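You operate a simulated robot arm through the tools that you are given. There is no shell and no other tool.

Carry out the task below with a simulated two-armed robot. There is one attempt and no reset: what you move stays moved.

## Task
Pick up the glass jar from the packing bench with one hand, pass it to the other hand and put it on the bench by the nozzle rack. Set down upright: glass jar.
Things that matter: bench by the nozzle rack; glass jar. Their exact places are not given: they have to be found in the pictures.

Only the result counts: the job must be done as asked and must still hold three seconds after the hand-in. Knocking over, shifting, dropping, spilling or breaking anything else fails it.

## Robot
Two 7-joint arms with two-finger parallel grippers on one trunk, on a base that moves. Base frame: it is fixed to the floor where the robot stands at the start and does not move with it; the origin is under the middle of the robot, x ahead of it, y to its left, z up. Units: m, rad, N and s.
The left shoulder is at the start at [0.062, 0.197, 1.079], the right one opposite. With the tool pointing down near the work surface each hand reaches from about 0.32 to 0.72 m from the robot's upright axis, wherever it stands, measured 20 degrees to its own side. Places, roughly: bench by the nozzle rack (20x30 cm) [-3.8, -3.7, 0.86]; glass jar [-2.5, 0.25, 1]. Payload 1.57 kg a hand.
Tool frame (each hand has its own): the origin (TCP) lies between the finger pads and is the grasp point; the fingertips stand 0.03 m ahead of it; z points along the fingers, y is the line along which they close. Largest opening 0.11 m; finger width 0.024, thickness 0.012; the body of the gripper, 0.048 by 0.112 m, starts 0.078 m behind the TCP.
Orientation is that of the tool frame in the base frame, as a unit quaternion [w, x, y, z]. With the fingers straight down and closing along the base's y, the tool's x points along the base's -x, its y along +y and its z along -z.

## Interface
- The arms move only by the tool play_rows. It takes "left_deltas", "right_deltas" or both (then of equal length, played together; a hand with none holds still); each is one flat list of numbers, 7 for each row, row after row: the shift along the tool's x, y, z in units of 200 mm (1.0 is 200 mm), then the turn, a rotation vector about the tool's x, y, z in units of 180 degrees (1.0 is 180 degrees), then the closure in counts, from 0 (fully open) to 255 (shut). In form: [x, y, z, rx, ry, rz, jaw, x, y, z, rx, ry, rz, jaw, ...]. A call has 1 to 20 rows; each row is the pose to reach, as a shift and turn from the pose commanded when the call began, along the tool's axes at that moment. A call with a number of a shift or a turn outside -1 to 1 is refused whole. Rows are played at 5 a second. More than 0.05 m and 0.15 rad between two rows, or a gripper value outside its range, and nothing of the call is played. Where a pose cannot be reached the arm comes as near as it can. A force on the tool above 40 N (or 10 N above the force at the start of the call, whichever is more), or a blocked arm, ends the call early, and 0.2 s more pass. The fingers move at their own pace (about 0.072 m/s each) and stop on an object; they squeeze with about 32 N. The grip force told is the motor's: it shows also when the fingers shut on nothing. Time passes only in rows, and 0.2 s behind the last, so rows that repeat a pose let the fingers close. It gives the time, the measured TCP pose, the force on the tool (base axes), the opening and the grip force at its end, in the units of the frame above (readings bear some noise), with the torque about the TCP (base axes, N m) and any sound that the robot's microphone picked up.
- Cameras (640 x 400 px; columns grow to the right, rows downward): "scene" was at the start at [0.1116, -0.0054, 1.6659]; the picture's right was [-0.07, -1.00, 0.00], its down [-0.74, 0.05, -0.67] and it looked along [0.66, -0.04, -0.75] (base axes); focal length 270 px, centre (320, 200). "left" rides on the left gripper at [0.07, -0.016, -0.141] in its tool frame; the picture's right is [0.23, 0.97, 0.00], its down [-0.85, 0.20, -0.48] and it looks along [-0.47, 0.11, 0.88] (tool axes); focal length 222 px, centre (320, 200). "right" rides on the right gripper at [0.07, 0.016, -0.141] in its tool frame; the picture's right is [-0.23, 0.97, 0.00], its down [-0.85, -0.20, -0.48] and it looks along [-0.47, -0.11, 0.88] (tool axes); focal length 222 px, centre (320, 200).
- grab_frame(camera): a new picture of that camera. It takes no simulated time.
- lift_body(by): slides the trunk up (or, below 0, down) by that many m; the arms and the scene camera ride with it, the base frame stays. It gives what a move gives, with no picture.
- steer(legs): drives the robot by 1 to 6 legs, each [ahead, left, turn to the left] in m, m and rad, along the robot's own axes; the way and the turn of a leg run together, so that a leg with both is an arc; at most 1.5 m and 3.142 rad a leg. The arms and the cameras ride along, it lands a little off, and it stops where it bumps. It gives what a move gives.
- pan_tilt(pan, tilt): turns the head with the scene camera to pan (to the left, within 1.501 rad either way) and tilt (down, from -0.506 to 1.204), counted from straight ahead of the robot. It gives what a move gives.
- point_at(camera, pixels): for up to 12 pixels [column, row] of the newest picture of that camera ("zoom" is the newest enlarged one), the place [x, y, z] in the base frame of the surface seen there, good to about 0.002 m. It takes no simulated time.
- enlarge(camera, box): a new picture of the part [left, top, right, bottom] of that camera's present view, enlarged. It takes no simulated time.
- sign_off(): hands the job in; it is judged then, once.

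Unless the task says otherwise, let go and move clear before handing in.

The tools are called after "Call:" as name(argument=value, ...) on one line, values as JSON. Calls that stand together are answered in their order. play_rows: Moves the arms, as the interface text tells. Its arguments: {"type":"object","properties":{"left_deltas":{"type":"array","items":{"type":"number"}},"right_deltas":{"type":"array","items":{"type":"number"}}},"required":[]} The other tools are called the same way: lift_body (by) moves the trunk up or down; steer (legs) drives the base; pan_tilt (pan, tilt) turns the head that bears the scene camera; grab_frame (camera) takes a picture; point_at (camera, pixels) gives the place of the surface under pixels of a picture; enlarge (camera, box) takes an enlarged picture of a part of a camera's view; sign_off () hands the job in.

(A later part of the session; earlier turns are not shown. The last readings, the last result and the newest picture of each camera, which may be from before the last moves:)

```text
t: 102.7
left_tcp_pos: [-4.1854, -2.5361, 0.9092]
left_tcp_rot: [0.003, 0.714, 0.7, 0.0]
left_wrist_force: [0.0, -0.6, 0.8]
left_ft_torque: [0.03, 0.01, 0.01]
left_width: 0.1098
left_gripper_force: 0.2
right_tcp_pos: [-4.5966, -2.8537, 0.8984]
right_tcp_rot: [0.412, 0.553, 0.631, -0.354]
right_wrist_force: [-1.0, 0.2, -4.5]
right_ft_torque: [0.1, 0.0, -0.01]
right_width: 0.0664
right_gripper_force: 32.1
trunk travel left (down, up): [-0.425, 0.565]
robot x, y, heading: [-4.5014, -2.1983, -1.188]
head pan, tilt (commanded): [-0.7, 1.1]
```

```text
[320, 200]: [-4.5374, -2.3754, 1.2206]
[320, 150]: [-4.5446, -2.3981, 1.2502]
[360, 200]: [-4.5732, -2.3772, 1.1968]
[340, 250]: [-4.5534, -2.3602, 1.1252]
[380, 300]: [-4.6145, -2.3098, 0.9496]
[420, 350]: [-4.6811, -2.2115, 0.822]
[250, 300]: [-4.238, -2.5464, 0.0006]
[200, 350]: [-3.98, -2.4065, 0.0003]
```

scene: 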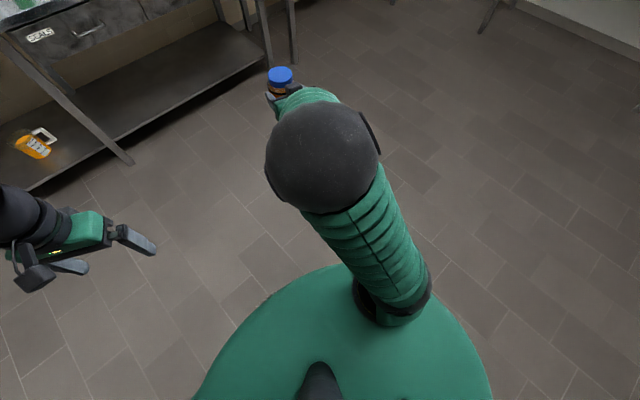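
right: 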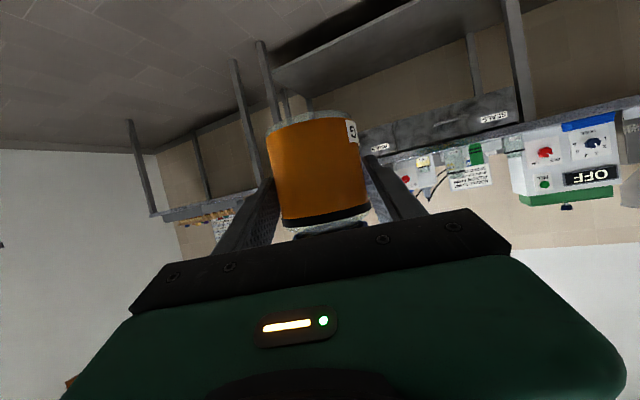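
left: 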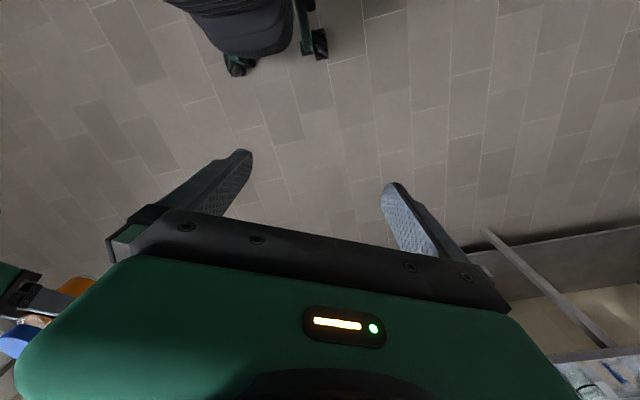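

The elbow stands almost straight above the shoulder (near-vertical upper arm), which explains the jams: the hand is too high relative to the shoulder. I'll raise the trunk by 0.30 m and then lower the hand relative to it, using the trunk for height instead.

Call:
lift_body(by=0.3)

Call:
pan_tilt(pan=-0.3, tilt=0.9)

Call:
grab_frame(camera="scene")

```text
t: 105.7
left_tcp_pos: [-4.1852, -2.5362, 1.2084]
left_tcp_rot: [0.003, 0.714, 0.701, 0.0]
left_wrist_force: [0.7, 0.4, 1.0]
left_ft_torque: [-0.01, -0.02, 0.0]
left_width: 0.1098
left_gripper_force: 0.0
right_tcp_pos: [-4.5954, -2.8524, 1.1982]
right_tcp_rot: [0.413, 0.552, 0.632, -0.354]
right_wrist_force: [-0.1, -0.4, -4.4]
right_ft_torque: [0.1, 0.0, 0.01]
right_width: 0.0665
right_gripper_force: 31.8
trunk travel left (down, up): [-0.725, 0.265]
robot x, y, heading: [-4.5026, -2.1979, -1.187]
head pan, tilt (commanded): [-0.7, 1.1]
```

```text
t: 106.6
left_tcp_pos: [-4.1854, -2.5355, 1.2082]
left_tcp_rot: [0.003, 0.714, 0.7, 0.0]
left_wrist_force: [0.6, 0.4, -0.2]
left_ft_torque: [0.02, -0.01, 0.02]
left_width: 0.1102
left_gripper_force: 0.1
right_tcp_pos: [-4.5966, -2.8541, 1.1976]
right_tcp_rot: [0.412, 0.552, 0.632, -0.355]
right_wrist_force: [0.4, 0.0, -4.0]
right_ft_torque: [0.07, -0.02, 0.0]
right_width: 0.0665
right_gripper_force: 31.7
trunk travel left (down, up): [-0.725, 0.265]
robot x, y, heading: [-4.5031, -2.199, -1.187]
head pan, tilt (commanded): [-0.3, 0.901]
```

```text
taken
```

scene: 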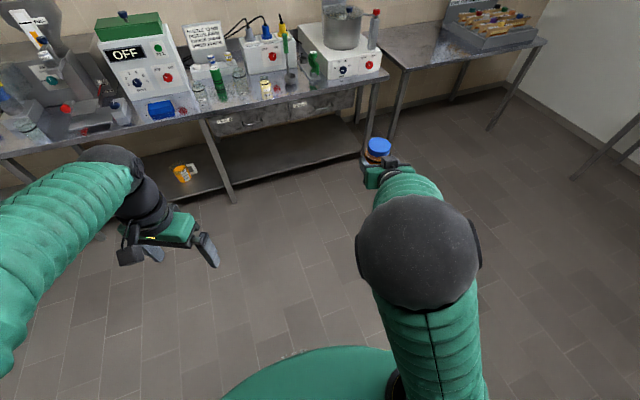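

Now I lower the right hand 0.19 m relative to the trunk in fine rows.

Call:
play_rows(right_deltas=[0.0542, -0.0004, 0.0243, 0, 0, 0, 255, 0.1083, -0.0008, 0.0485, 0, 0, 0, 255, 0.1625, -0.0012, 0.0728, 0, 0, 0, 255, 0.2167, -0.0016, 0.097, 0, 0, 0, 255, 0.2708, -0.002, 0.1213, 0, 0, 0, 255, 0.325, -0.0024, 0.1455, 0, 0, 0, 255, 0.3791, -0.0028, 0.1698, 0, 0, 0, 255, 0.4333, -0.0033, 0.194, 0, 0, 0, 255, 0.4875, -0.0037, 0.2183, 0, 0, 0, 255, 0.5416, -0.0041, 0.2425, 0, 0, 0, 255, 0.5958, -0.0045, 0.2668, 0, 0, 0, 255, 0.65, -0.0049, 0.291, 0, 0, 0, 255, 0.7041, -0.0053, 0.3153, 0, 0, 0, 255, 0.7583, -0.0057, 0.3395, 0, 0, 0, 255, 0.8124, -0.0061, 0.3638, 0, 0, 0, 255, 0.8666, -0.0065, 0.388, 0, 0, 0, 255, 0.8666, -0.0065, 0.388, 0, 0, 0, 255])

Call:
grab_frame(camera="scene")

Call:
grab_frame(camera="right")

```text
t: 107.5
left_tcp_pos: [-4.1857, -2.5333, 1.208]
left_tcp_rot: [0.003, 0.714, 0.7, -0.001]
left_wrist_force: [0.2, 0.4, 0.5]
left_ft_torque: [0.0, 0.01, 0.02]
left_width: 0.11
left_gripper_force: 0.0
right_tcp_pos: [-4.5985, -2.8568, 1.2103]
right_tcp_rot: [0.482, 0.569, 0.576, -0.336]
right_wrist_force: [0.5, 0.7, -3.9]
right_ft_torque: [0.1, -0.02, -0.02]
right_width: 0.0664
right_gripper_force: 31.8
trunk travel left (down, up): [-0.725, 0.265]
robot x, y, heading: [-4.5041, -2.1977, -1.192]
head pan, tilt (commanded): [-0.3, 0.901]
stopped in row 4 (right hand): the arm was blocked; the commanded pose is now the measured one
```

```text
taken
```

scene: 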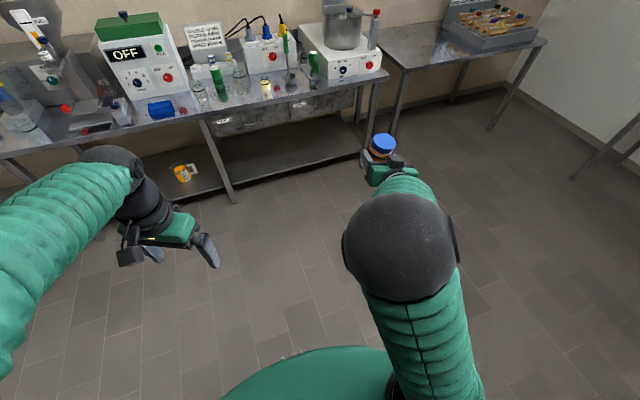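

```text
taken
```

right: 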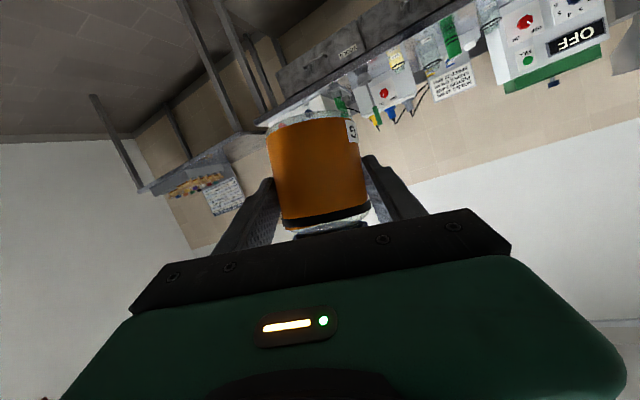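

The hand did not follow (TCP stayed at z≈1.21 and the hand twisted ~9°), so the arm is in an awkward spot; the jar is still firmly held. I'll test a gentle retreat: a small move forward-left (away from the folded pose) in tiny rows to see if it tracks.

Call:
play_rows(right_deltas=[0, 0, 0.01, 0, 0, 0, 255, 0, 0, 0.02, 0, 0, 0, 255, 0, 0, 0.03, 0, 0, 0, 255, 0, 0, 0.04, 0, 0, 0, 255, 0, 0, 0.05, 0, 0, 0, 255])

Call:
grab_frame(camera="scene")

```text
t: 108.9
left_tcp_pos: [-4.1855, -2.5333, 1.2081]
left_tcp_rot: [0.004, 0.714, 0.7, -0.001]
left_wrist_force: [-0.1, 0.3, -0.5]
left_ft_torque: [0.03, -0.01, -0.01]
left_width: 0.11
left_gripper_force: 0.0
right_tcp_pos: [-4.609, -2.8661, 1.2411]
right_tcp_rot: [0.524, 0.58, 0.534, -0.323]
right_wrist_force: [0.4, 0.1, -3.1]
right_ft_torque: [0.06, 0.01, 0.0]
right_width: 0.0667
right_gripper_force: 32.3
trunk travel left (down, up): [-0.725, 0.265]
robot x, y, heading: [-4.4994, -2.2001, -1.191]
head pan, tilt (commanded): [-0.3, 0.901]
stopped in row 5 (right hand): the arm was blocked; the commanded pose is now the measured one
```

```text
taken
```

scene: 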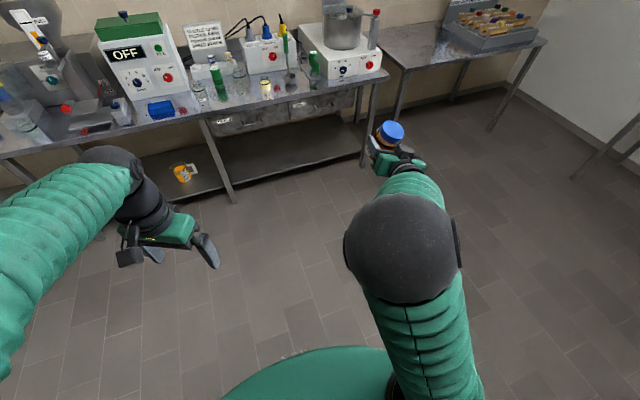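

The hand keeps rolling although barely commanded, which fits the elbow being pressed inward near the neck and unable to follow. Moving forward/down/left should bring the elbow forward as in the handover pose; I'll command that with the orientation correction.

Call:
play_rows(right_deltas=[0.0992, 0.0565, 0.0916, -0.0036, 0.0106, -0.0162, 255, 0.1983, 0.113, 0.1832, -0.0071, 0.0212, -0.0325, 255, 0.2975, 0.1695, 0.2748, -0.0107, 0.0319, -0.0487, 255, 0.3967, 0.226, 0.3663, -0.0143, 0.0425, -0.0649, 255, 0.4958, 0.2825, 0.4579, -0.0178, 0.0531, -0.0812, 255, 0.595, 0.339, 0.5495, -0.0214, 0.0637, -0.0974, 255, 0.595, 0.339, 0.5495, -0.0214, 0.0637, -0.0974, 255])

Call:
grab_frame(camera="scene")

```text
t: 109.5
left_tcp_pos: [-4.1859, -2.5315, 1.2102]
left_tcp_rot: [0.005, 0.714, 0.7, -0.003]
left_wrist_force: [0.0, -0.3, 0.6]
left_ft_torque: [0.04, 0.01, 0.02]
left_width: 0.1101
left_gripper_force: 0.0
right_tcp_pos: [-4.5864, -2.8824, 1.2714]
right_tcp_rot: [0.573, 0.57, 0.508, -0.299]
right_wrist_force: [0.7, -0.4, -4.3]
right_ft_torque: [0.08, 0.04, 0.01]
right_width: 0.0662
right_gripper_force: 31.8
trunk travel left (down, up): [-0.725, 0.265]
robot x, y, heading: [-4.5019, -2.1991, -1.186]
head pan, tilt (commanded): [-0.3, 0.901]
stopped in row 2 (right hand): the arm was blocked; the commanded pose is now the measured one
```

```text
taken
```

scene: 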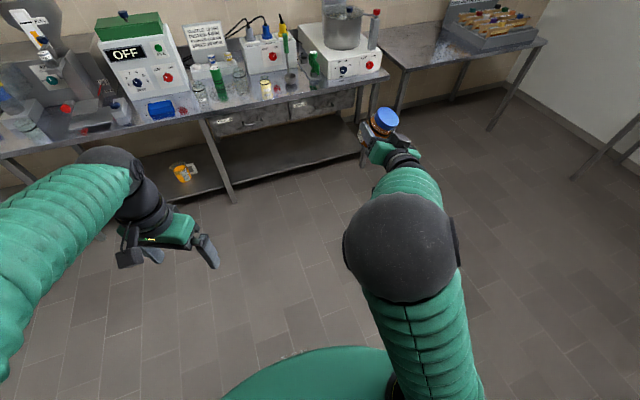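

The elbow did not move at all in the picture while the wrist rolled further, so something holds the upper arm. I'll look steeply down with the head and measure the parts near the elbow and neck.

Call:
pan_tilt(pan=-0.9, tilt=1.2)

Call:
grab_frame(camera="scene")

Call:
point_at(camera="scene", pixels=[[320, 385], [320, 360], [300, 390], [340, 300], [360, 250], [300, 200], [280, 250], [250, 320], [400, 320], [330, 120], [320, 160], [200, 380]])

```text
t: 110.5
left_tcp_pos: [-4.1867, -2.5322, 1.2103]
left_tcp_rot: [0.003, 0.714, 0.7, -0.001]
left_wrist_force: [-0.2, 0.5, -0.4]
left_ft_torque: [0.0, -0.02, 0.03]
left_width: 0.11
left_gripper_force: 0.0
right_tcp_pos: [-4.5833, -2.8817, 1.2706]
right_tcp_rot: [0.575, 0.567, 0.51, -0.297]
right_wrist_force: [0.2, 0.5, -5.3]
right_ft_torque: [0.08, 0.02, -0.01]
right_width: 0.0664
right_gripper_force: 32.0
trunk travel left (down, up): [-0.725, 0.265]
robot x, y, heading: [-4.501, -2.2004, -1.188]
head pan, tilt (commanded): [-0.901, 1.201]
```

```text
taken
```

scene: 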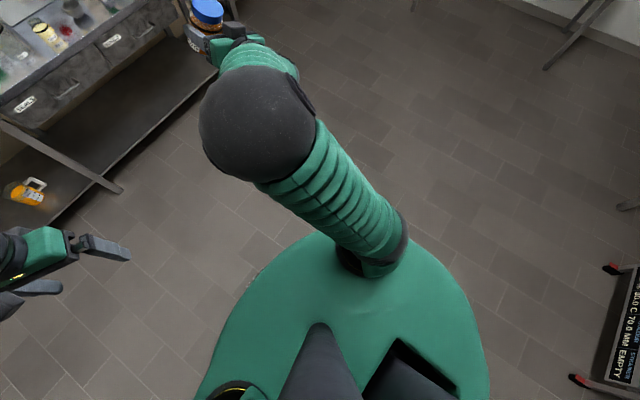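

```text
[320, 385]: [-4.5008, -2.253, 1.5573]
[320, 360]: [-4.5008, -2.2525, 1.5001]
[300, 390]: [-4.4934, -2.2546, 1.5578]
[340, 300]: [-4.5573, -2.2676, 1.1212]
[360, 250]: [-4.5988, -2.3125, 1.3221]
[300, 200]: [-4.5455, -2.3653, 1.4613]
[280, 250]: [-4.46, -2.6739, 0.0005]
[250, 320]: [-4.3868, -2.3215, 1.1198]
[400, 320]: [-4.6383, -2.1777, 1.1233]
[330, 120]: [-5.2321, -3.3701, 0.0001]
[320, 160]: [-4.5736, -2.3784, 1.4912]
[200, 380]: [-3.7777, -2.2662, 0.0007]
```

The neck (at R≈(0.05,-0.02)) and torso are visibly clear of the elbow, so this looks like a joint at its end stop. I'll probe with a small pure roll of the hand about its own axis to see whether it tracks.

Call:
play_rows(right_deltas=[0, 0, 0, 0, 0, -0.012, 255, 0, 0, 0, 0, 0, -0.024, 255, 0, 0, 0, 0, 0, -0.036, 255, 0, 0, 0, 0, 0, -0.036, 255])

Call:
grab_frame(camera="scene")

```text
t: 111.5
left_tcp_pos: [-4.1867, -2.5326, 1.2109]
left_tcp_rot: [0.004, 0.714, 0.7, -0.001]
left_wrist_force: [0.0, 0.1, 0.1]
left_ft_torque: [-0.01, 0.05, -0.01]
left_width: 0.1098
left_gripper_force: 0.1
right_tcp_pos: [-4.5972, -2.8814, 1.2905]
right_tcp_rot: [0.577, 0.545, 0.515, -0.325]
right_wrist_force: [-0.1, 0.1, -4.3]
right_ft_torque: [0.11, 0.01, 0.02]
right_width: 0.0666
right_gripper_force: 32.0
trunk travel left (down, up): [-0.725, 0.265]
robot x, y, heading: [-4.5035, -2.2013, -1.189]
head pan, tilt (commanded): [-0.901, 1.201]
```

```text
taken
```

scene: 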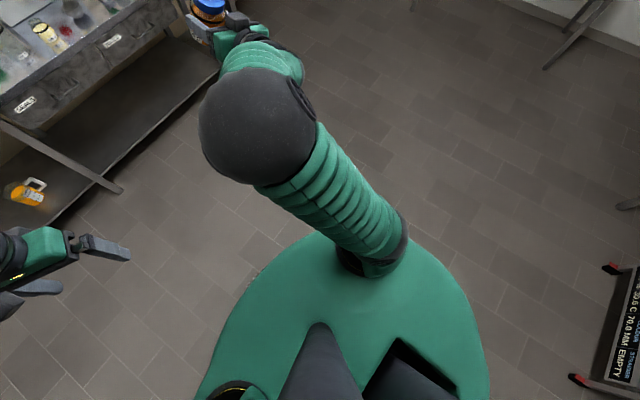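

This roll was accepted without a block, though the TCP is ~2 cm off the command. I'll hold for a moment to see whether it settles onto the commanded pose.

Call:
play_rows(right_deltas=[0, 0, 0, 0, 0, 0, 255, 0, 0, 0, 0, 0, 0, 255, 0, 0, 0, 0, 0, 0, 255])

```text
t: 112.3
left_tcp_pos: [-4.1854, -2.5324, 1.2104]
left_tcp_rot: [0.003, 0.714, 0.7, -0.001]
left_wrist_force: [-0.7, -0.3, 0.2]
left_ft_torque: [-0.01, -0.02, 0.0]
left_width: 0.1102
left_gripper_force: 0.1
right_tcp_pos: [-4.5964, -2.882, 1.2895]
right_tcp_rot: [0.576, 0.545, 0.516, -0.324]
right_wrist_force: [-0.4, -0.1, -4.4]
right_ft_torque: [0.1, 0.01, -0.02]
right_width: 0.0667
right_gripper_force: 32.2
trunk travel left (down, up): [-0.725, 0.265]
robot x, y, heading: [-4.5043, -2.1995, -1.186]
head pan, tilt (commanded): [-0.901, 1.201]
```

The arm holds steady but off the command, so something physically touches. I'll look closely at the wrist and forearm from the head.

Call:
pan_tilt(pan=-0.55, tilt=0.75)

Call:
grab_frame(camera="scene")

Call:
enlarge(camera="scene", box=[220, 120, 380, 220])

Call:
grab_frame(camera="right")

```text
t: 113.2
left_tcp_pos: [-4.1866, -2.5322, 1.2088]
left_tcp_rot: [0.005, 0.714, 0.7, -0.001]
left_wrist_force: [0.7, -0.5, 0.0]
left_ft_torque: [0.03, -0.02, 0.01]
left_width: 0.1099
left_gripper_force: 0.1
right_tcp_pos: [-4.5978, -2.8821, 1.289]
right_tcp_rot: [0.575, 0.545, 0.515, -0.326]
right_wrist_force: [-0.1, -0.5, -3.8]
right_ft_torque: [0.11, 0.04, -0.01]
right_width: 0.0664
right_gripper_force: 32.4
trunk travel left (down, up): [-0.725, 0.265]
robot x, y, heading: [-4.5052, -2.1969, -1.19]
head pan, tilt (commanded): [-0.55, 0.75]
```

```text
taken
```

scene: 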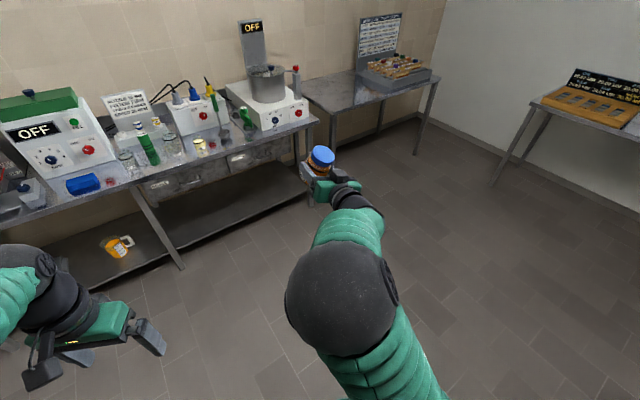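

```text
4.00 times, centred on (300, 170) of scene
```

zoom: 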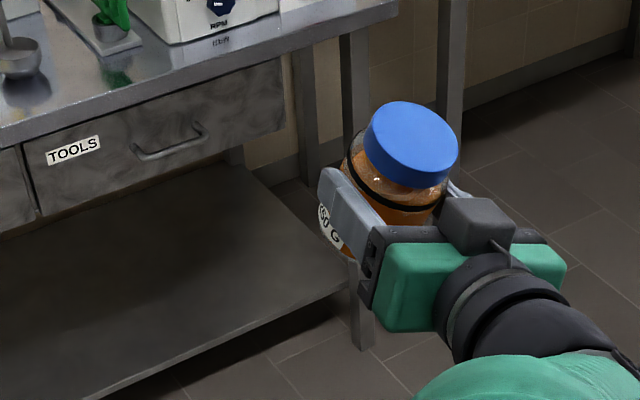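

```text
taken
```

right: 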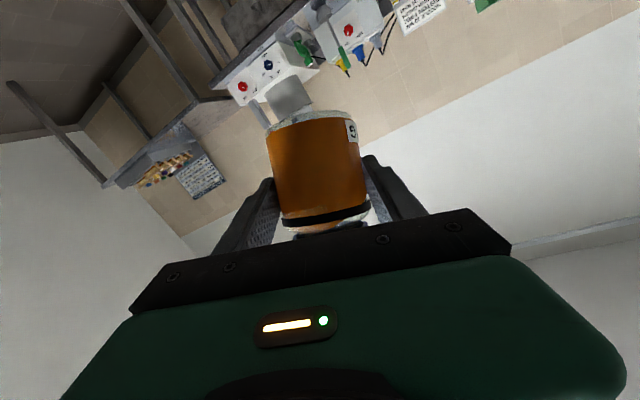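

The hand and jar look fine (jar firmly seated, tilted with the hand). I'll probe with a rigid swing of the whole arm about the shoulder's vertical axis by +8° (a move that needs only the first joint).

Call:
play_rows(right_deltas=[0.014, 0.0463, 0.0027, -0.0053, 0.0016, -0.0007, 255, 0.028, 0.0926, 0.0054, -0.0105, 0.0033, -0.0014, 255, 0.042, 0.1389, 0.0081, -0.0158, 0.0049, -0.0021, 255, 0.056, 0.1853, 0.0108, -0.0211, 0.0065, -0.0028, 255, 0.07, 0.2316, 0.0134, -0.0263, 0.0081, -0.0034, 255, 0.084, 0.2779, 0.0161, -0.0316, 0.0098, -0.0041, 255, 0.098, 0.3242, 0.0188, -0.0368, 0.0114, -0.0048, 255, 0.112, 0.3705, 0.0215, -0.0421, 0.013, -0.0055, 255, 0.112, 0.3705, 0.0215, -0.0421, 0.013, -0.0055, 255])

Call:
grab_frame(camera="scene")

```text
t: 114.6
left_tcp_pos: [-4.188, -2.5303, 1.2094]
left_tcp_rot: [0.005, 0.714, 0.7, -0.001]
left_wrist_force: [-0.5, -0.1, 0.3]
left_ft_torque: [0.0, -0.01, 0.01]
left_width: 0.1101
left_gripper_force: 0.0
right_tcp_pos: [-4.6202, -2.8781, 1.304]
right_tcp_rot: [0.596, 0.557, 0.482, -0.32]
right_wrist_force: [-0.7, 0.0, -4.5]
right_ft_torque: [0.05, -0.01, 0.03]
right_width: 0.0664
right_gripper_force: 31.8
trunk travel left (down, up): [-0.725, 0.265]
robot x, y, heading: [-4.4977, -2.1993, -1.188]
head pan, tilt (commanded): [-0.55, 0.75]
stopped in row 7 (right hand): the arm was blocked; the commanded pose is now the measured one
```

```text
taken
```

scene: 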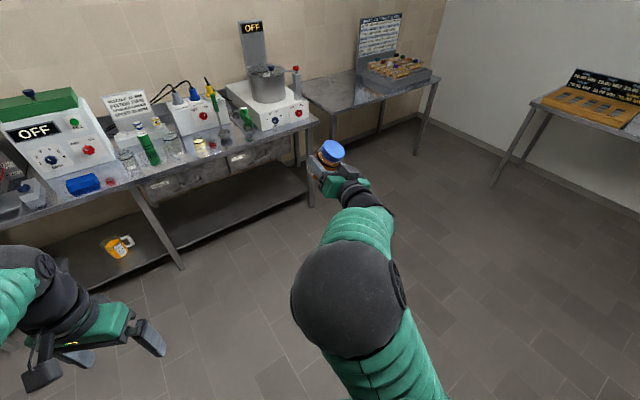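

The arm refused to swing left and slid right instead, so the upper arm/elbow is pressed against something on its inner side (the head/neck). I'll swing the whole arm to the right by 10° to free it.

Call:
play_rows(right_deltas=[-0.0197, -0.0549, -0.0137, 0.0065, -0.0025, 0.0006, 255, -0.0394, -0.1098, -0.0274, 0.0129, -0.005, 0.0012, 255, -0.0591, -0.1646, -0.0411, 0.0194, -0.0074, 0.0018, 255, -0.0788, -0.2195, -0.0548, 0.0259, -0.0099, 0.0024, 255, -0.0984, -0.2744, -0.0684, 0.0323, -0.0124, 0.0029, 255, -0.1181, -0.3293, -0.0821, 0.0388, -0.0149, 0.0035, 255, -0.1378, -0.3841, -0.0958, 0.0452, -0.0173, 0.0041, 255, -0.1575, -0.439, -0.1095, 0.0517, -0.0198, 0.0047, 255, -0.1575, -0.439, -0.1095, 0.0517, -0.0198, 0.0047, 255])

Call:
grab_frame(camera="scene")

```text
t: 116.6
left_tcp_pos: [-4.1878, -2.5313, 1.2111]
left_tcp_rot: [0.005, 0.714, 0.7, -0.001]
left_wrist_force: [-0.2, -0.2, -0.4]
left_ft_torque: [0.01, 0.02, -0.01]
left_width: 0.1098
left_gripper_force: 0.0
right_tcp_pos: [-4.7063, -2.879, 1.3022]
right_tcp_rot: [0.565, 0.594, 0.438, -0.367]
right_wrist_force: [-0.4, 0.3, -4.7]
right_ft_torque: [0.09, -0.03, 0.04]
right_width: 0.0666
right_gripper_force: 32.0
trunk travel left (down, up): [-0.725, 0.265]
robot x, y, heading: [-4.5019, -2.197, -1.187]
head pan, tilt (commanded): [-0.55, 0.75]
```

```text
taken
```

scene: 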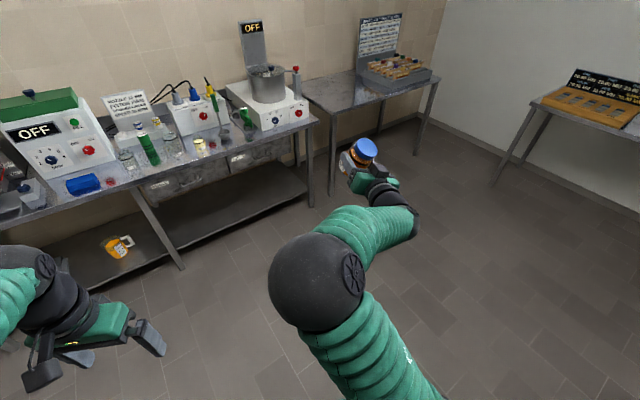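

This time it tracked (1 cm off), and the elbow moved inward freely, so it isn't the neck. I'll measure the elbow, forearm and wrist places now.

Call:
point_at(camera="scene", pixels=[[318, 282], [300, 270], [345, 255], [375, 230], [380, 205], [362, 150], [352, 275], [360, 330], [380, 370]])

Call:
enlarge(camera="scene", box=[260, 120, 440, 240])

```text
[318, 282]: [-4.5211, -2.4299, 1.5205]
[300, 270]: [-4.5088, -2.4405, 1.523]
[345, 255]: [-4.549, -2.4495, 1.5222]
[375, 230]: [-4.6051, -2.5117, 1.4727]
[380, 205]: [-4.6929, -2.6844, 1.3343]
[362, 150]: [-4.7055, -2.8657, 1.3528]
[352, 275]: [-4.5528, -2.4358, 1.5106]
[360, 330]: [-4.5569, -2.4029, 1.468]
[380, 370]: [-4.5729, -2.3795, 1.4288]
```

```text
3.33 times, centred on (350, 180) of scene
```

zoom: 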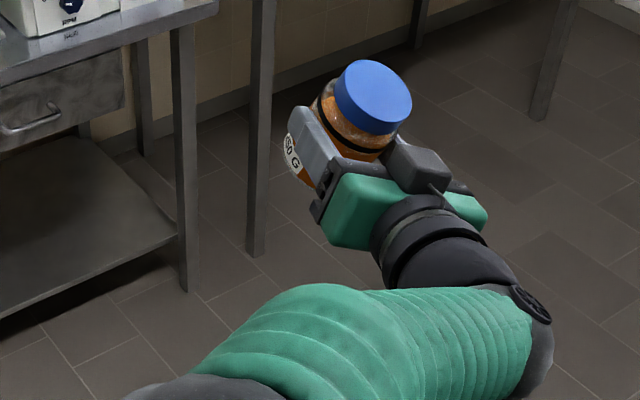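

Elbow centre now ≈R(0.235,-0.13) and the arm moves freely again; the jar is tilted ~28° with the hand. I'll right the jar by turning the hand about the wrist (pitch down and roll back) in fine rows.

Call:
play_rows(right_deltas=[0.0284, -0.02, -0.0063, 0.0049, 0.0103, -0.0106, 255, 0.0568, -0.0399, -0.0125, 0.0098, 0.0205, -0.0212, 255, 0.0852, -0.0599, -0.0188, 0.0147, 0.0308, -0.0318, 255, 0.1136, -0.0798, -0.025, 0.0196, 0.0411, -0.0424, 255, 0.142, -0.0998, -0.0313, 0.0245, 0.0514, -0.053, 255, 0.1704, -0.1197, -0.0375, 0.0294, 0.0616, -0.0636, 255, 0.1988, -0.1397, -0.0438, 0.0343, 0.0719, -0.0742, 255, 0.2272, -0.1596, -0.05, 0.0392, 0.0822, -0.0848, 255, 0.2556, -0.1796, -0.0563, 0.0441, 0.0924, -0.0954, 255, 0.284, -0.1995, -0.0625, 0.049, 0.1027, -0.106, 255, 0.284, -0.1995, -0.0625, 0.049, 0.1027, -0.106, 255])

Call:
grab_frame(camera="scene")

```text
t: 119.0
left_tcp_pos: [-4.187, -2.5317, 1.2109]
left_tcp_rot: [0.005, 0.714, 0.7, -0.001]
left_wrist_force: [-0.7, -0.6, -0.5]
left_ft_torque: [0.0, 0.0, 0.02]
left_width: 0.1098
left_gripper_force: 0.0
right_tcp_pos: [-4.741, -2.8599, 1.2576]
right_tcp_rot: [0.411, 0.623, 0.547, -0.379]
right_wrist_force: [-0.2, -1.5, -4.7]
right_ft_torque: [0.07, 0.04, -0.05]
right_width: 0.0664
right_gripper_force: 31.9
trunk travel left (down, up): [-0.725, 0.265]
robot x, y, heading: [-4.4991, -2.198, -1.189]
head pan, tilt (commanded): [-0.55, 0.75]
```

```text
taken
```

scene: 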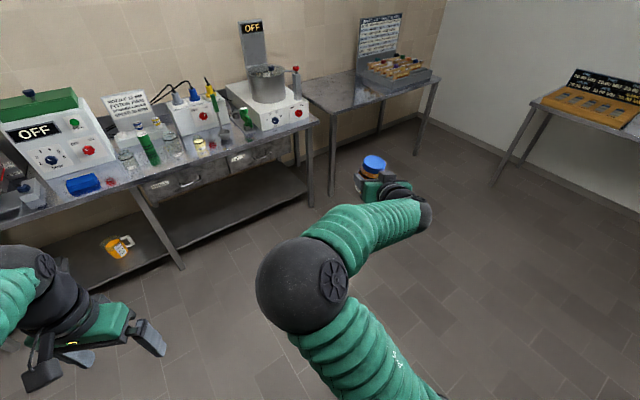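

The arm followed; the jar's tilt is now down to ~6°. I'll hold briefly to see if it settles, then finish the correction.

Call:
play_rows(right_deltas=[0, 0, 0, 0, 0, 0, 255, 0, 0, 0, 0, 0, 0, 255])

Call:
enlarge(camera="scene", box=[240, 130, 460, 268])

Call:
point_at(camera="scene", pixels=[[300, 285], [285, 270], [330, 250], [400, 215], [428, 215], [372, 165], [330, 290], [360, 340]])

```text
t: 119.6
left_tcp_pos: [-4.1881, -2.5325, 1.2105]
left_tcp_rot: [0.006, 0.714, 0.7, -0.001]
left_wrist_force: [-1.5, -0.7, -0.5]
left_ft_torque: [-0.01, 0.03, -0.01]
left_width: 0.1101
left_gripper_force: 0.0
right_tcp_pos: [-4.7427, -2.8606, 1.2554]
right_tcp_rot: [0.405, 0.623, 0.551, -0.38]
right_wrist_force: [0.9, -0.7, -4.5]
right_ft_torque: [0.04, -0.01, 0.03]
right_width: 0.0665
right_gripper_force: 32.2
trunk travel left (down, up): [-0.725, 0.265]
robot x, y, heading: [-4.5004, -2.1961, -1.195]
head pan, tilt (commanded): [-0.55, 0.75]
```

```text
2.90 times, centred on (350, 199) of scene
```

zoom: 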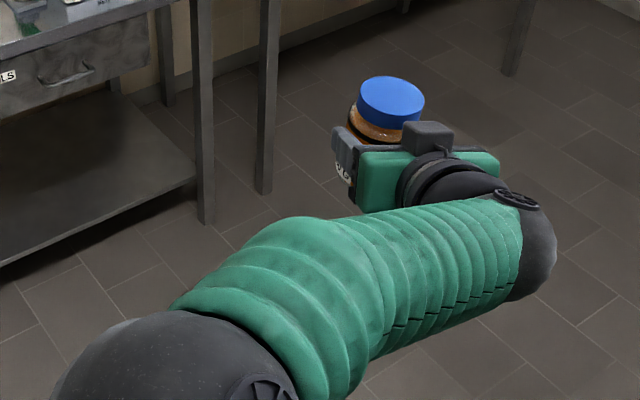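

```text
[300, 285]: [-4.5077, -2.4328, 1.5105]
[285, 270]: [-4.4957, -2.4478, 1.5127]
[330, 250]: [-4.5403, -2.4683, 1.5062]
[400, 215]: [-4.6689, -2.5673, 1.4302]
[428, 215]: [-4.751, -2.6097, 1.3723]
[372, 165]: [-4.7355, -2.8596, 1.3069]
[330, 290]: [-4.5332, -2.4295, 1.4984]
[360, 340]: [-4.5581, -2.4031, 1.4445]
```

The wrist is strongly bent but the hand answers; the remaining tilt is ~5.5°, mostly roll about the hand's axis. I'll command that last correction.

Call:
play_rows(right_deltas=[0, 0, 0, 0.003, 0.0031, -0.0064, 255, 0, 0, 0, 0.0059, 0.0062, -0.0127, 255, 0, 0, 0, 0.0088, 0.0092, -0.0191, 255, 0, 0, 0, 0.0117, 0.0123, -0.0254, 255, 0, 0, 0, 0.0117, 0.0123, -0.0254, 255, 0, 0, 0, 0.0117, 0.0123, -0.0254, 255])

Call:
enlarge(camera="scene", box=[240, 130, 460, 268])

```text
t: 121.2
left_tcp_pos: [-4.1883, -2.5304, 1.2096]
left_tcp_rot: [0.005, 0.714, 0.701, -0.001]
left_wrist_force: [-0.5, 0.2, 0.0]
left_ft_torque: [0.02, -0.02, 0.01]
left_width: 0.1099
left_gripper_force: 0.1
right_tcp_pos: [-4.7728, -2.8514, 1.2564]
right_tcp_rot: [0.364, 0.633, 0.555, -0.399]
right_wrist_force: [-0.3, 0.4, -4.2]
right_ft_torque: [0.09, -0.02, 0.0]
right_width: 0.0664
right_gripper_force: 32.0
trunk travel left (down, up): [-0.725, 0.265]
robot x, y, heading: [-4.4991, -2.1987, -1.187]
head pan, tilt (commanded): [-0.55, 0.75]
stopped in row 6 (right hand): the arm was blocked; the commanded pose is now the measured one
```

```text
2.90 times, centred on (350, 199) of scene
```

zoom: 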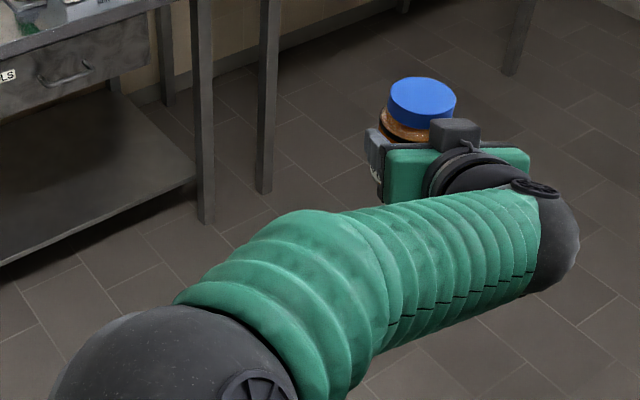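

That brought the jar upright: from the hand's pose its axis is now only ~1.2° off vertical. I'll leave the arm as it is and use only the base and trunk: first turn left 0.556 rad so the hand points square into the bench.

Call:
steer(legs=[[0, 0, 0.556]])

Call:
pan_tilt(pan=-0.4, tilt=0.6)

Call:
grab_frame(camera="scene")

```text
t: 123.1
left_tcp_pos: [-4.0609, -2.3168, 1.2107]
left_tcp_rot: [0.004, 0.495, 0.869, 0.0]
left_wrist_force: [-0.9, -0.1, -1.2]
left_ft_torque: [0.01, 0.01, -0.02]
left_width: 0.1103
left_gripper_force: 0.1
right_tcp_pos: [-4.3892, -2.8962, 1.2563]
right_tcp_rot: [0.458, 0.456, 0.707, -0.287]
right_wrist_force: [-0.3, 0.3, -4.1]
right_ft_torque: [0.02, 0.03, -0.01]
right_width: 0.0666
right_gripper_force: 32.5
trunk travel left (down, up): [-0.725, 0.265]
robot x, y, heading: [-4.5025, -2.1999, -0.632]
head pan, tilt (commanded): [-0.55, 0.75]
```

```text
t: 123.8
left_tcp_pos: [-4.0621, -2.3144, 1.2111]
left_tcp_rot: [0.005, 0.496, 0.868, -0.001]
left_wrist_force: [-0.7, 1.0, 0.4]
left_ft_torque: [0.02, -0.02, -0.05]
left_width: 0.1099
left_gripper_force: 0.1
right_tcp_pos: [-4.3931, -2.8977, 1.2572]
right_tcp_rot: [0.456, 0.459, 0.706, -0.288]
right_wrist_force: [-0.1, -0.3, -4.4]
right_ft_torque: [0.08, 0.02, 0.01]
right_width: 0.0665
right_gripper_force: 31.8
trunk travel left (down, up): [-0.725, 0.265]
robot x, y, heading: [-4.5032, -2.2009, -0.63]
head pan, tilt (commanded): [-0.4, 0.6]
```

```text
taken
```

scene: 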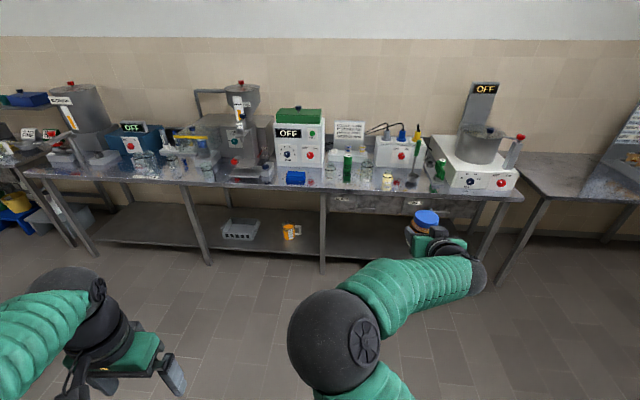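

The hand now points along heading -1.136, square to the bench, and the jar is upright within ~1°. I'll drive to a stand-off 0.35 m short of the spot.

Call:
steer(legs=[[0.6165, -0.119, 0]])

Call:
pan_tilt(pan=-0.45, tilt=0.75)

Call:
grab_frame(camera="scene")

Call:
enlarge(camera="scene", box=[200, 60, 440, 210])

```text
t: 127.3
left_tcp_pos: [-3.6378, -2.7774, 1.2119]
left_tcp_rot: [0.006, 0.497, 0.868, -0.001]
left_wrist_force: [0.2, 0.3, 0.8]
left_ft_torque: [-0.02, 0.03, 0.0]
left_width: 0.1101
left_gripper_force: 0.2
right_tcp_pos: [-3.9715, -3.3585, 1.2584]
right_tcp_rot: [0.456, 0.461, 0.704, -0.289]
right_wrist_force: [-0.3, -0.4, -3.8]
right_ft_torque: [0.05, 0.03, -0.02]
right_width: 0.0664
right_gripper_force: 32.5
trunk travel left (down, up): [-0.725, 0.265]
robot x, y, heading: [-4.0773, -2.6601, -0.641]
head pan, tilt (commanded): [-0.4, 0.6]
```

```text
t: 128.0
left_tcp_pos: [-3.6384, -2.7782, 1.2126]
left_tcp_rot: [0.005, 0.497, 0.868, 0.0]
left_wrist_force: [-1.0, 0.2, 0.1]
left_ft_torque: [-0.01, -0.01, 0.03]
left_width: 0.1101
left_gripper_force: 0.0
right_tcp_pos: [-3.9739, -3.359, 1.257]
right_tcp_rot: [0.456, 0.462, 0.703, -0.29]
right_wrist_force: [0.4, -0.1, -5.0]
right_ft_torque: [0.08, 0.04, -0.05]
right_width: 0.0668
right_gripper_force: 32.1
trunk travel left (down, up): [-0.725, 0.265]
robot x, y, heading: [-4.0751, -2.6602, -0.641]
head pan, tilt (commanded): [-0.45, 0.75]
```

```text
taken
```

scene: 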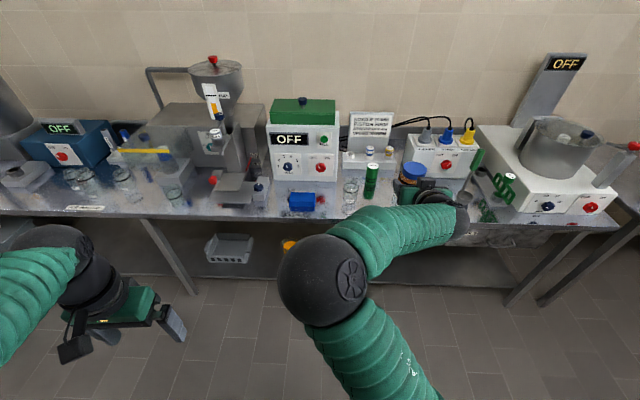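

```text
2.67 times, centred on (320, 135) of scene
```

zoom: 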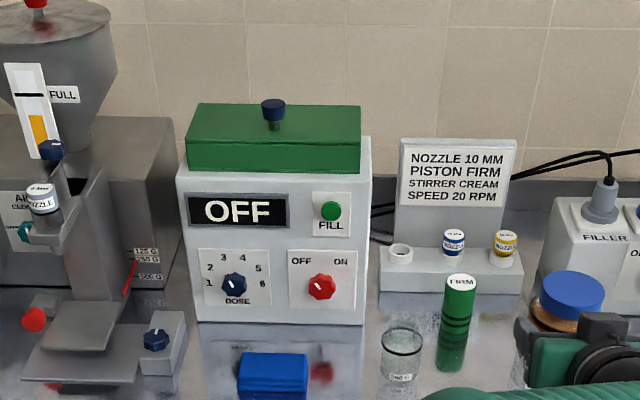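

The jar is nearly in line; the head's view of the spot is blocked by the arm, so I'll use the right-hand camera to verify the neighbours.

Call:
grab_frame(camera="right")

Call:
enlarge(camera="right", box=[200, 0, 520, 200])

```text
taken
```

right: 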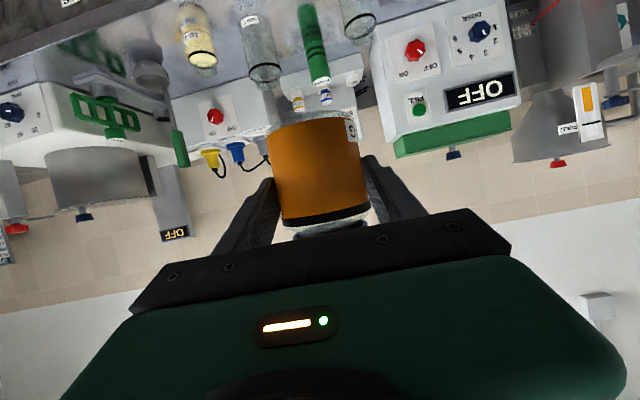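

```text
2.00 times, centred on (360, 100) of right
```

zoom: 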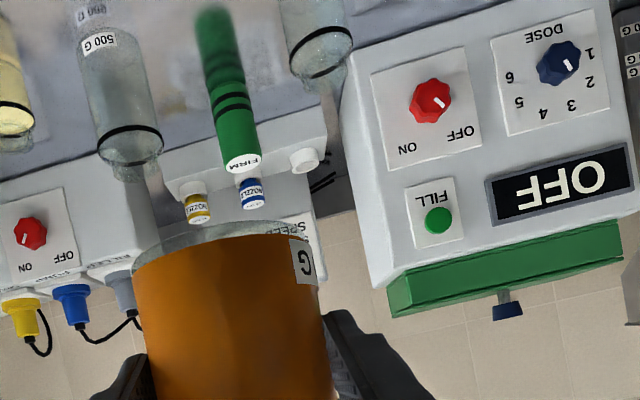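

I see (upside-down) the 500 G glass (zoom 110,100), the green canister (zoom 230,110) and the 250 G glass (zoom 318,40). I'll measure them for a second fix of their places.

Call:
point_at(camera="zoom", pixels=[[98, 42], [130, 155], [100, 140], [160, 140], [243, 162], [225, 110], [210, 60], [292, 65], [350, 55], [322, 72], [170, 40], [280, 60]])

Call:
point_at(camera="right", pixels=[[230, 20], [290, 20], [300, 5], [335, 10], [280, 10], [325, 30]])

```text
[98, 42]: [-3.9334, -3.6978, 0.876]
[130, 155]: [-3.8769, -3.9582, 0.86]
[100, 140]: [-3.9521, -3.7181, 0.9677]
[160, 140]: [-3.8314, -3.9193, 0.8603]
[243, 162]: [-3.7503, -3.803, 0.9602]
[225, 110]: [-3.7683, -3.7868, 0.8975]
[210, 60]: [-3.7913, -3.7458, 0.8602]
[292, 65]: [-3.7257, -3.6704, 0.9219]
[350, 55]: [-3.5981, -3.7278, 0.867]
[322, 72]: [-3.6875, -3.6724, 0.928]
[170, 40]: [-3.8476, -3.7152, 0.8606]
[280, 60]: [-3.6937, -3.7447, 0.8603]
```

```text
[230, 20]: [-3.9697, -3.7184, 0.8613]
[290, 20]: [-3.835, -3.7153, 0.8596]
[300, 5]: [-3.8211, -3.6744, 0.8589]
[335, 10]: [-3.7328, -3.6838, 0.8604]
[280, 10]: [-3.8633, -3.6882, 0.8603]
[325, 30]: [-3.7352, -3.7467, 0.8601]
```

Both fixes agree: 250 G glass centre ≈[-3.706,-3.642], 500 G ≈[-3.917,-3.734], so the best jar centre is [-3.81,-3.686]. With the jar's bottom at z≈1.2, I'll drive the remaining 0.35 m above everything.

Call:
steer(legs=[[0.3147, -0.1583, 0]])

Call:
grab_frame(camera="scene")

Call:
grab_frame(camera="right")

```text
t: 130.3
left_tcp_pos: [-3.4771, -3.0809, 1.2114]
left_tcp_rot: [0.007, 0.495, 0.869, -0.002]
left_wrist_force: [-0.2, -0.4, -0.1]
left_ft_torque: [-0.02, -0.03, 0.01]
left_width: 0.1099
left_gripper_force: 0.0
right_tcp_pos: [-3.8075, -3.6637, 1.2597]
right_tcp_rot: [0.459, 0.459, 0.704, -0.288]
right_wrist_force: [0.4, 0.6, -3.4]
right_ft_torque: [0.06, 0.06, 0.03]
right_width: 0.0663
right_gripper_force: 32.3
trunk travel left (down, up): [-0.725, 0.265]
robot x, y, heading: [-3.9182, -2.9714, -0.635]
head pan, tilt (commanded): [-0.45, 0.75]
```

```text
taken
```

scene: 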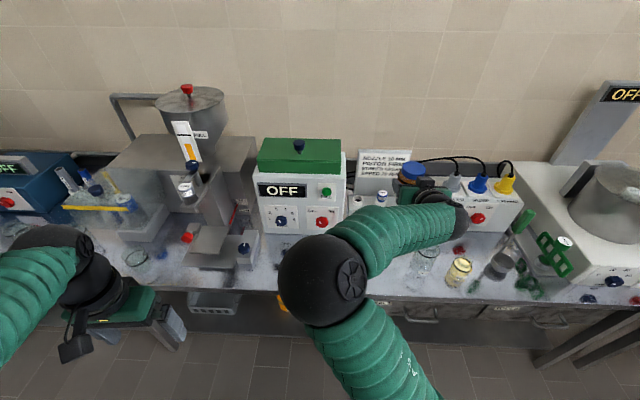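

```text
taken
```

right: 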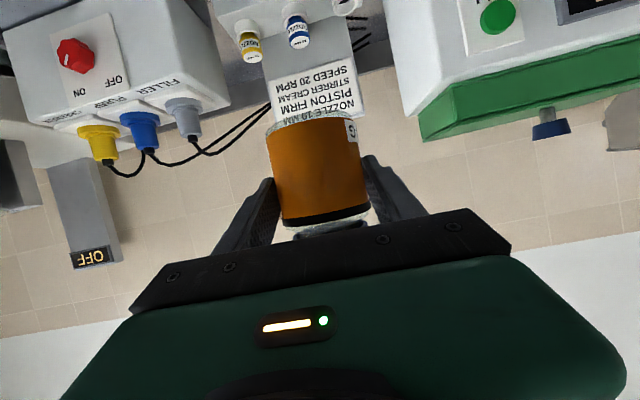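

The jar now hovers about 1.3 cm short of the target centre ([-3.802,-3.676] vs [-3.81,-3.686]). I'll check the left-hand camera's view and take another reading before fine-tuning.

Call:
grab_frame(camera="left")

Call:
pan_tilt(pan=-0.25, tilt=0.85)

Call:
grab_frame(camera="scene")

```text
taken
```

left: 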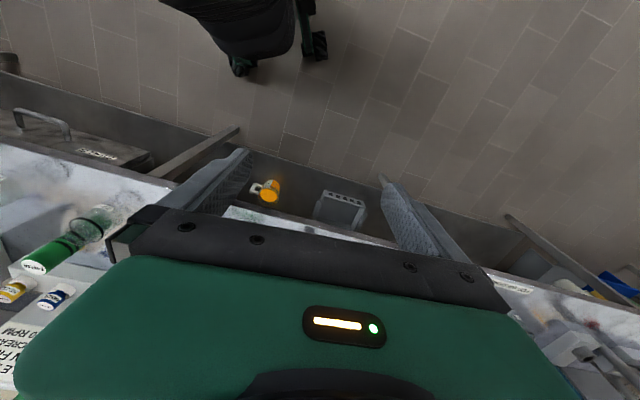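

```text
t: 131.0
left_tcp_pos: [-3.4773, -3.0846, 1.2121]
left_tcp_rot: [0.007, 0.494, 0.869, -0.001]
left_wrist_force: [0.3, 0.4, 0.1]
left_ft_torque: [0.0, 0.04, -0.01]
left_width: 0.11
left_gripper_force: 0.1
right_tcp_pos: [-3.8093, -3.6655, 1.2579]
right_tcp_rot: [0.458, 0.46, 0.705, -0.287]
right_wrist_force: [1.6, -0.8, -4.1]
right_ft_torque: [0.06, 0.06, -0.01]
right_width: 0.0664
right_gripper_force: 31.7
trunk travel left (down, up): [-0.725, 0.265]
robot x, y, heading: [-3.9155, -2.9681, -0.63]
head pan, tilt (commanded): [-0.25, 0.85]
```

```text
taken
```

scene: 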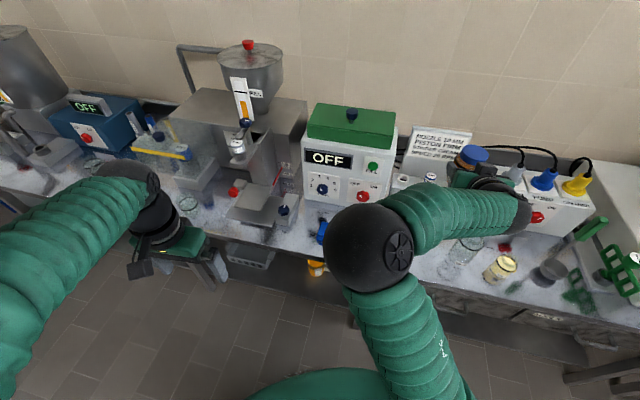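

Averaged, the jar axis should be at [-3.803,-3.677]. I'll verify directly by measuring the lid (scene ≈473,155) in an enlarged view.

Call:
enlarge(camera="scene", box=[420, 125, 532, 195])

```text
5.71 times, centred on (476, 160) of scene
```

zoom: 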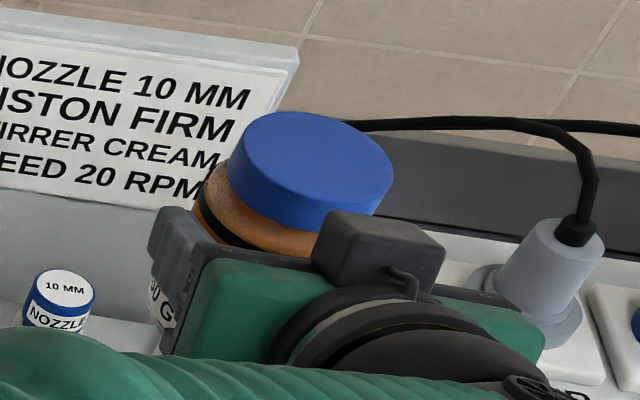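

Call:
point_at(camera="zoom", pixels=[[318, 152], [240, 150], [390, 165], [300, 115], [310, 190], [270, 130], [370, 180], [250, 180], [345, 125]])

```text
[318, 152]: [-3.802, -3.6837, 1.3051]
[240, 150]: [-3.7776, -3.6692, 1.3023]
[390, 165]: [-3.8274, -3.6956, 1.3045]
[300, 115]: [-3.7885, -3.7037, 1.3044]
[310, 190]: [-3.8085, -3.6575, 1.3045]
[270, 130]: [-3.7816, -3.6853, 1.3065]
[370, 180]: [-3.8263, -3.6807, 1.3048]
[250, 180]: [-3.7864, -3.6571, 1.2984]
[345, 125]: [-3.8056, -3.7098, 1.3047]
```

The lid centre is measured at [-3.8015,-3.681] and flat (z 1.304 all round), so the jar is upright. I'll nudge the base ~1 cm to centre it between the glasses.

Call:
steer(legs=[[-0.003, -0.009, 0]])

Call:
enlarge(camera="scene", box=[420, 125, 532, 195])

Call:
point_at(camera="zoom", pixels=[[318, 152], [240, 150], [390, 165], [300, 115], [310, 190]])

```text
t: 131.8
left_tcp_pos: [-3.4849, -3.091, 1.2111]
left_tcp_rot: [0.006, 0.495, 0.869, -0.001]
left_wrist_force: [-0.3, -0.3, -0.1]
left_ft_torque: [0.0, 0.0, -0.01]
left_width: 0.1098
left_gripper_force: 0.0
right_tcp_pos: [-3.823, -3.6763, 1.2564]
right_tcp_rot: [0.457, 0.463, 0.703, -0.288]
right_wrist_force: [1.3, 0.4, -4.6]
right_ft_torque: [0.07, 0.0, 0.0]
right_width: 0.0663
right_gripper_force: 32.0
trunk travel left (down, up): [-0.725, 0.265]
robot x, y, heading: [-3.9254, -2.9767, -0.633]
head pan, tilt (commanded): [-0.25, 0.85]
```

```text
5.71 times, centred on (476, 160) of scene
```

zoom: 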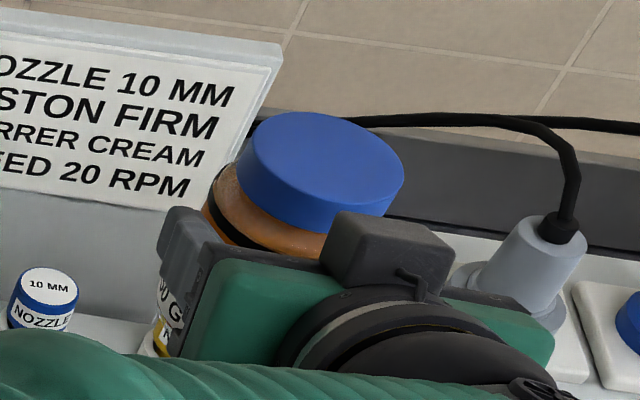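

```text
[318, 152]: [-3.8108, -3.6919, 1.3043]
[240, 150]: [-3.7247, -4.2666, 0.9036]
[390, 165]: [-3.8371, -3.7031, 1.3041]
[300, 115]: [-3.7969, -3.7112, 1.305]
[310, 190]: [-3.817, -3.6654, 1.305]
```

Call:
point_at(camera="zoom", pixels=[[245, 155], [400, 170], [325, 150], [320, 195], [310, 115]])

Call:
grab_frame(camera="right")

```text
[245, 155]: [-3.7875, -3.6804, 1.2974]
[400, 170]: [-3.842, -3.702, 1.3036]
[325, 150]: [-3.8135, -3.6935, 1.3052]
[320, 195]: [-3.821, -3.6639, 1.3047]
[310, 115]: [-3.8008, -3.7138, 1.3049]
```

```text
taken
```

right: 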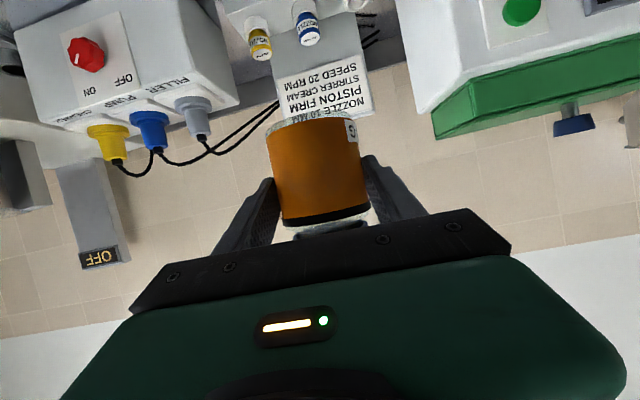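

Lid centre is now ≈[-3.813,-3.690], within 5 mm of the middle of the gap. I'll lower the trunk by 0.21 m (jar bottom to ≈0.995, still above the glass rims at 0.968) and check.

Call:
lift_body(by=-0.21)

Call:
grab_frame(camera="right")

Call:
grab_frame(camera="scene")

```text
t: 134.0
left_tcp_pos: [-3.4857, -3.0868, 1.0008]
left_tcp_rot: [0.006, 0.495, 0.869, -0.001]
left_wrist_force: [0.3, 0.2, 0.0]
left_ft_torque: [0.01, 0.02, 0.0]
left_width: 0.11
left_gripper_force: 0.2
right_tcp_pos: [-3.825, -3.6726, 1.0479]
right_tcp_rot: [0.457, 0.466, 0.7, -0.29]
right_wrist_force: [-0.7, -0.3, -3.6]
right_ft_torque: [0.1, -0.01, 0.01]
right_width: 0.0663
right_gripper_force: 32.7
trunk travel left (down, up): [-0.515, 0.475]
robot x, y, heading: [-3.9223, -2.976, -0.635]
head pan, tilt (commanded): [-0.25, 0.85]
```

```text
taken
```

right: 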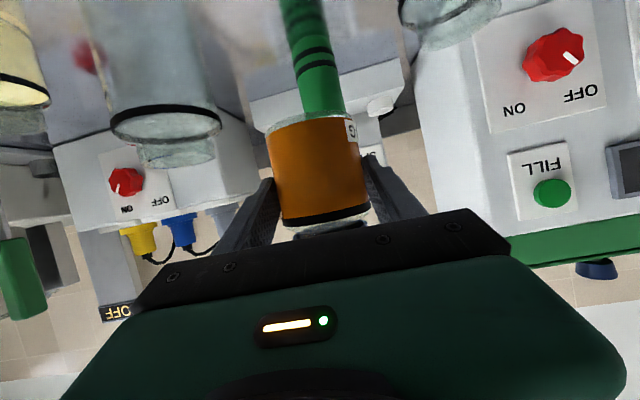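

```text
taken
```

scene: 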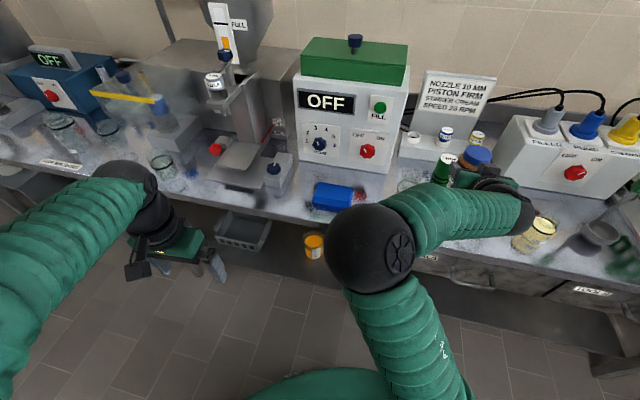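

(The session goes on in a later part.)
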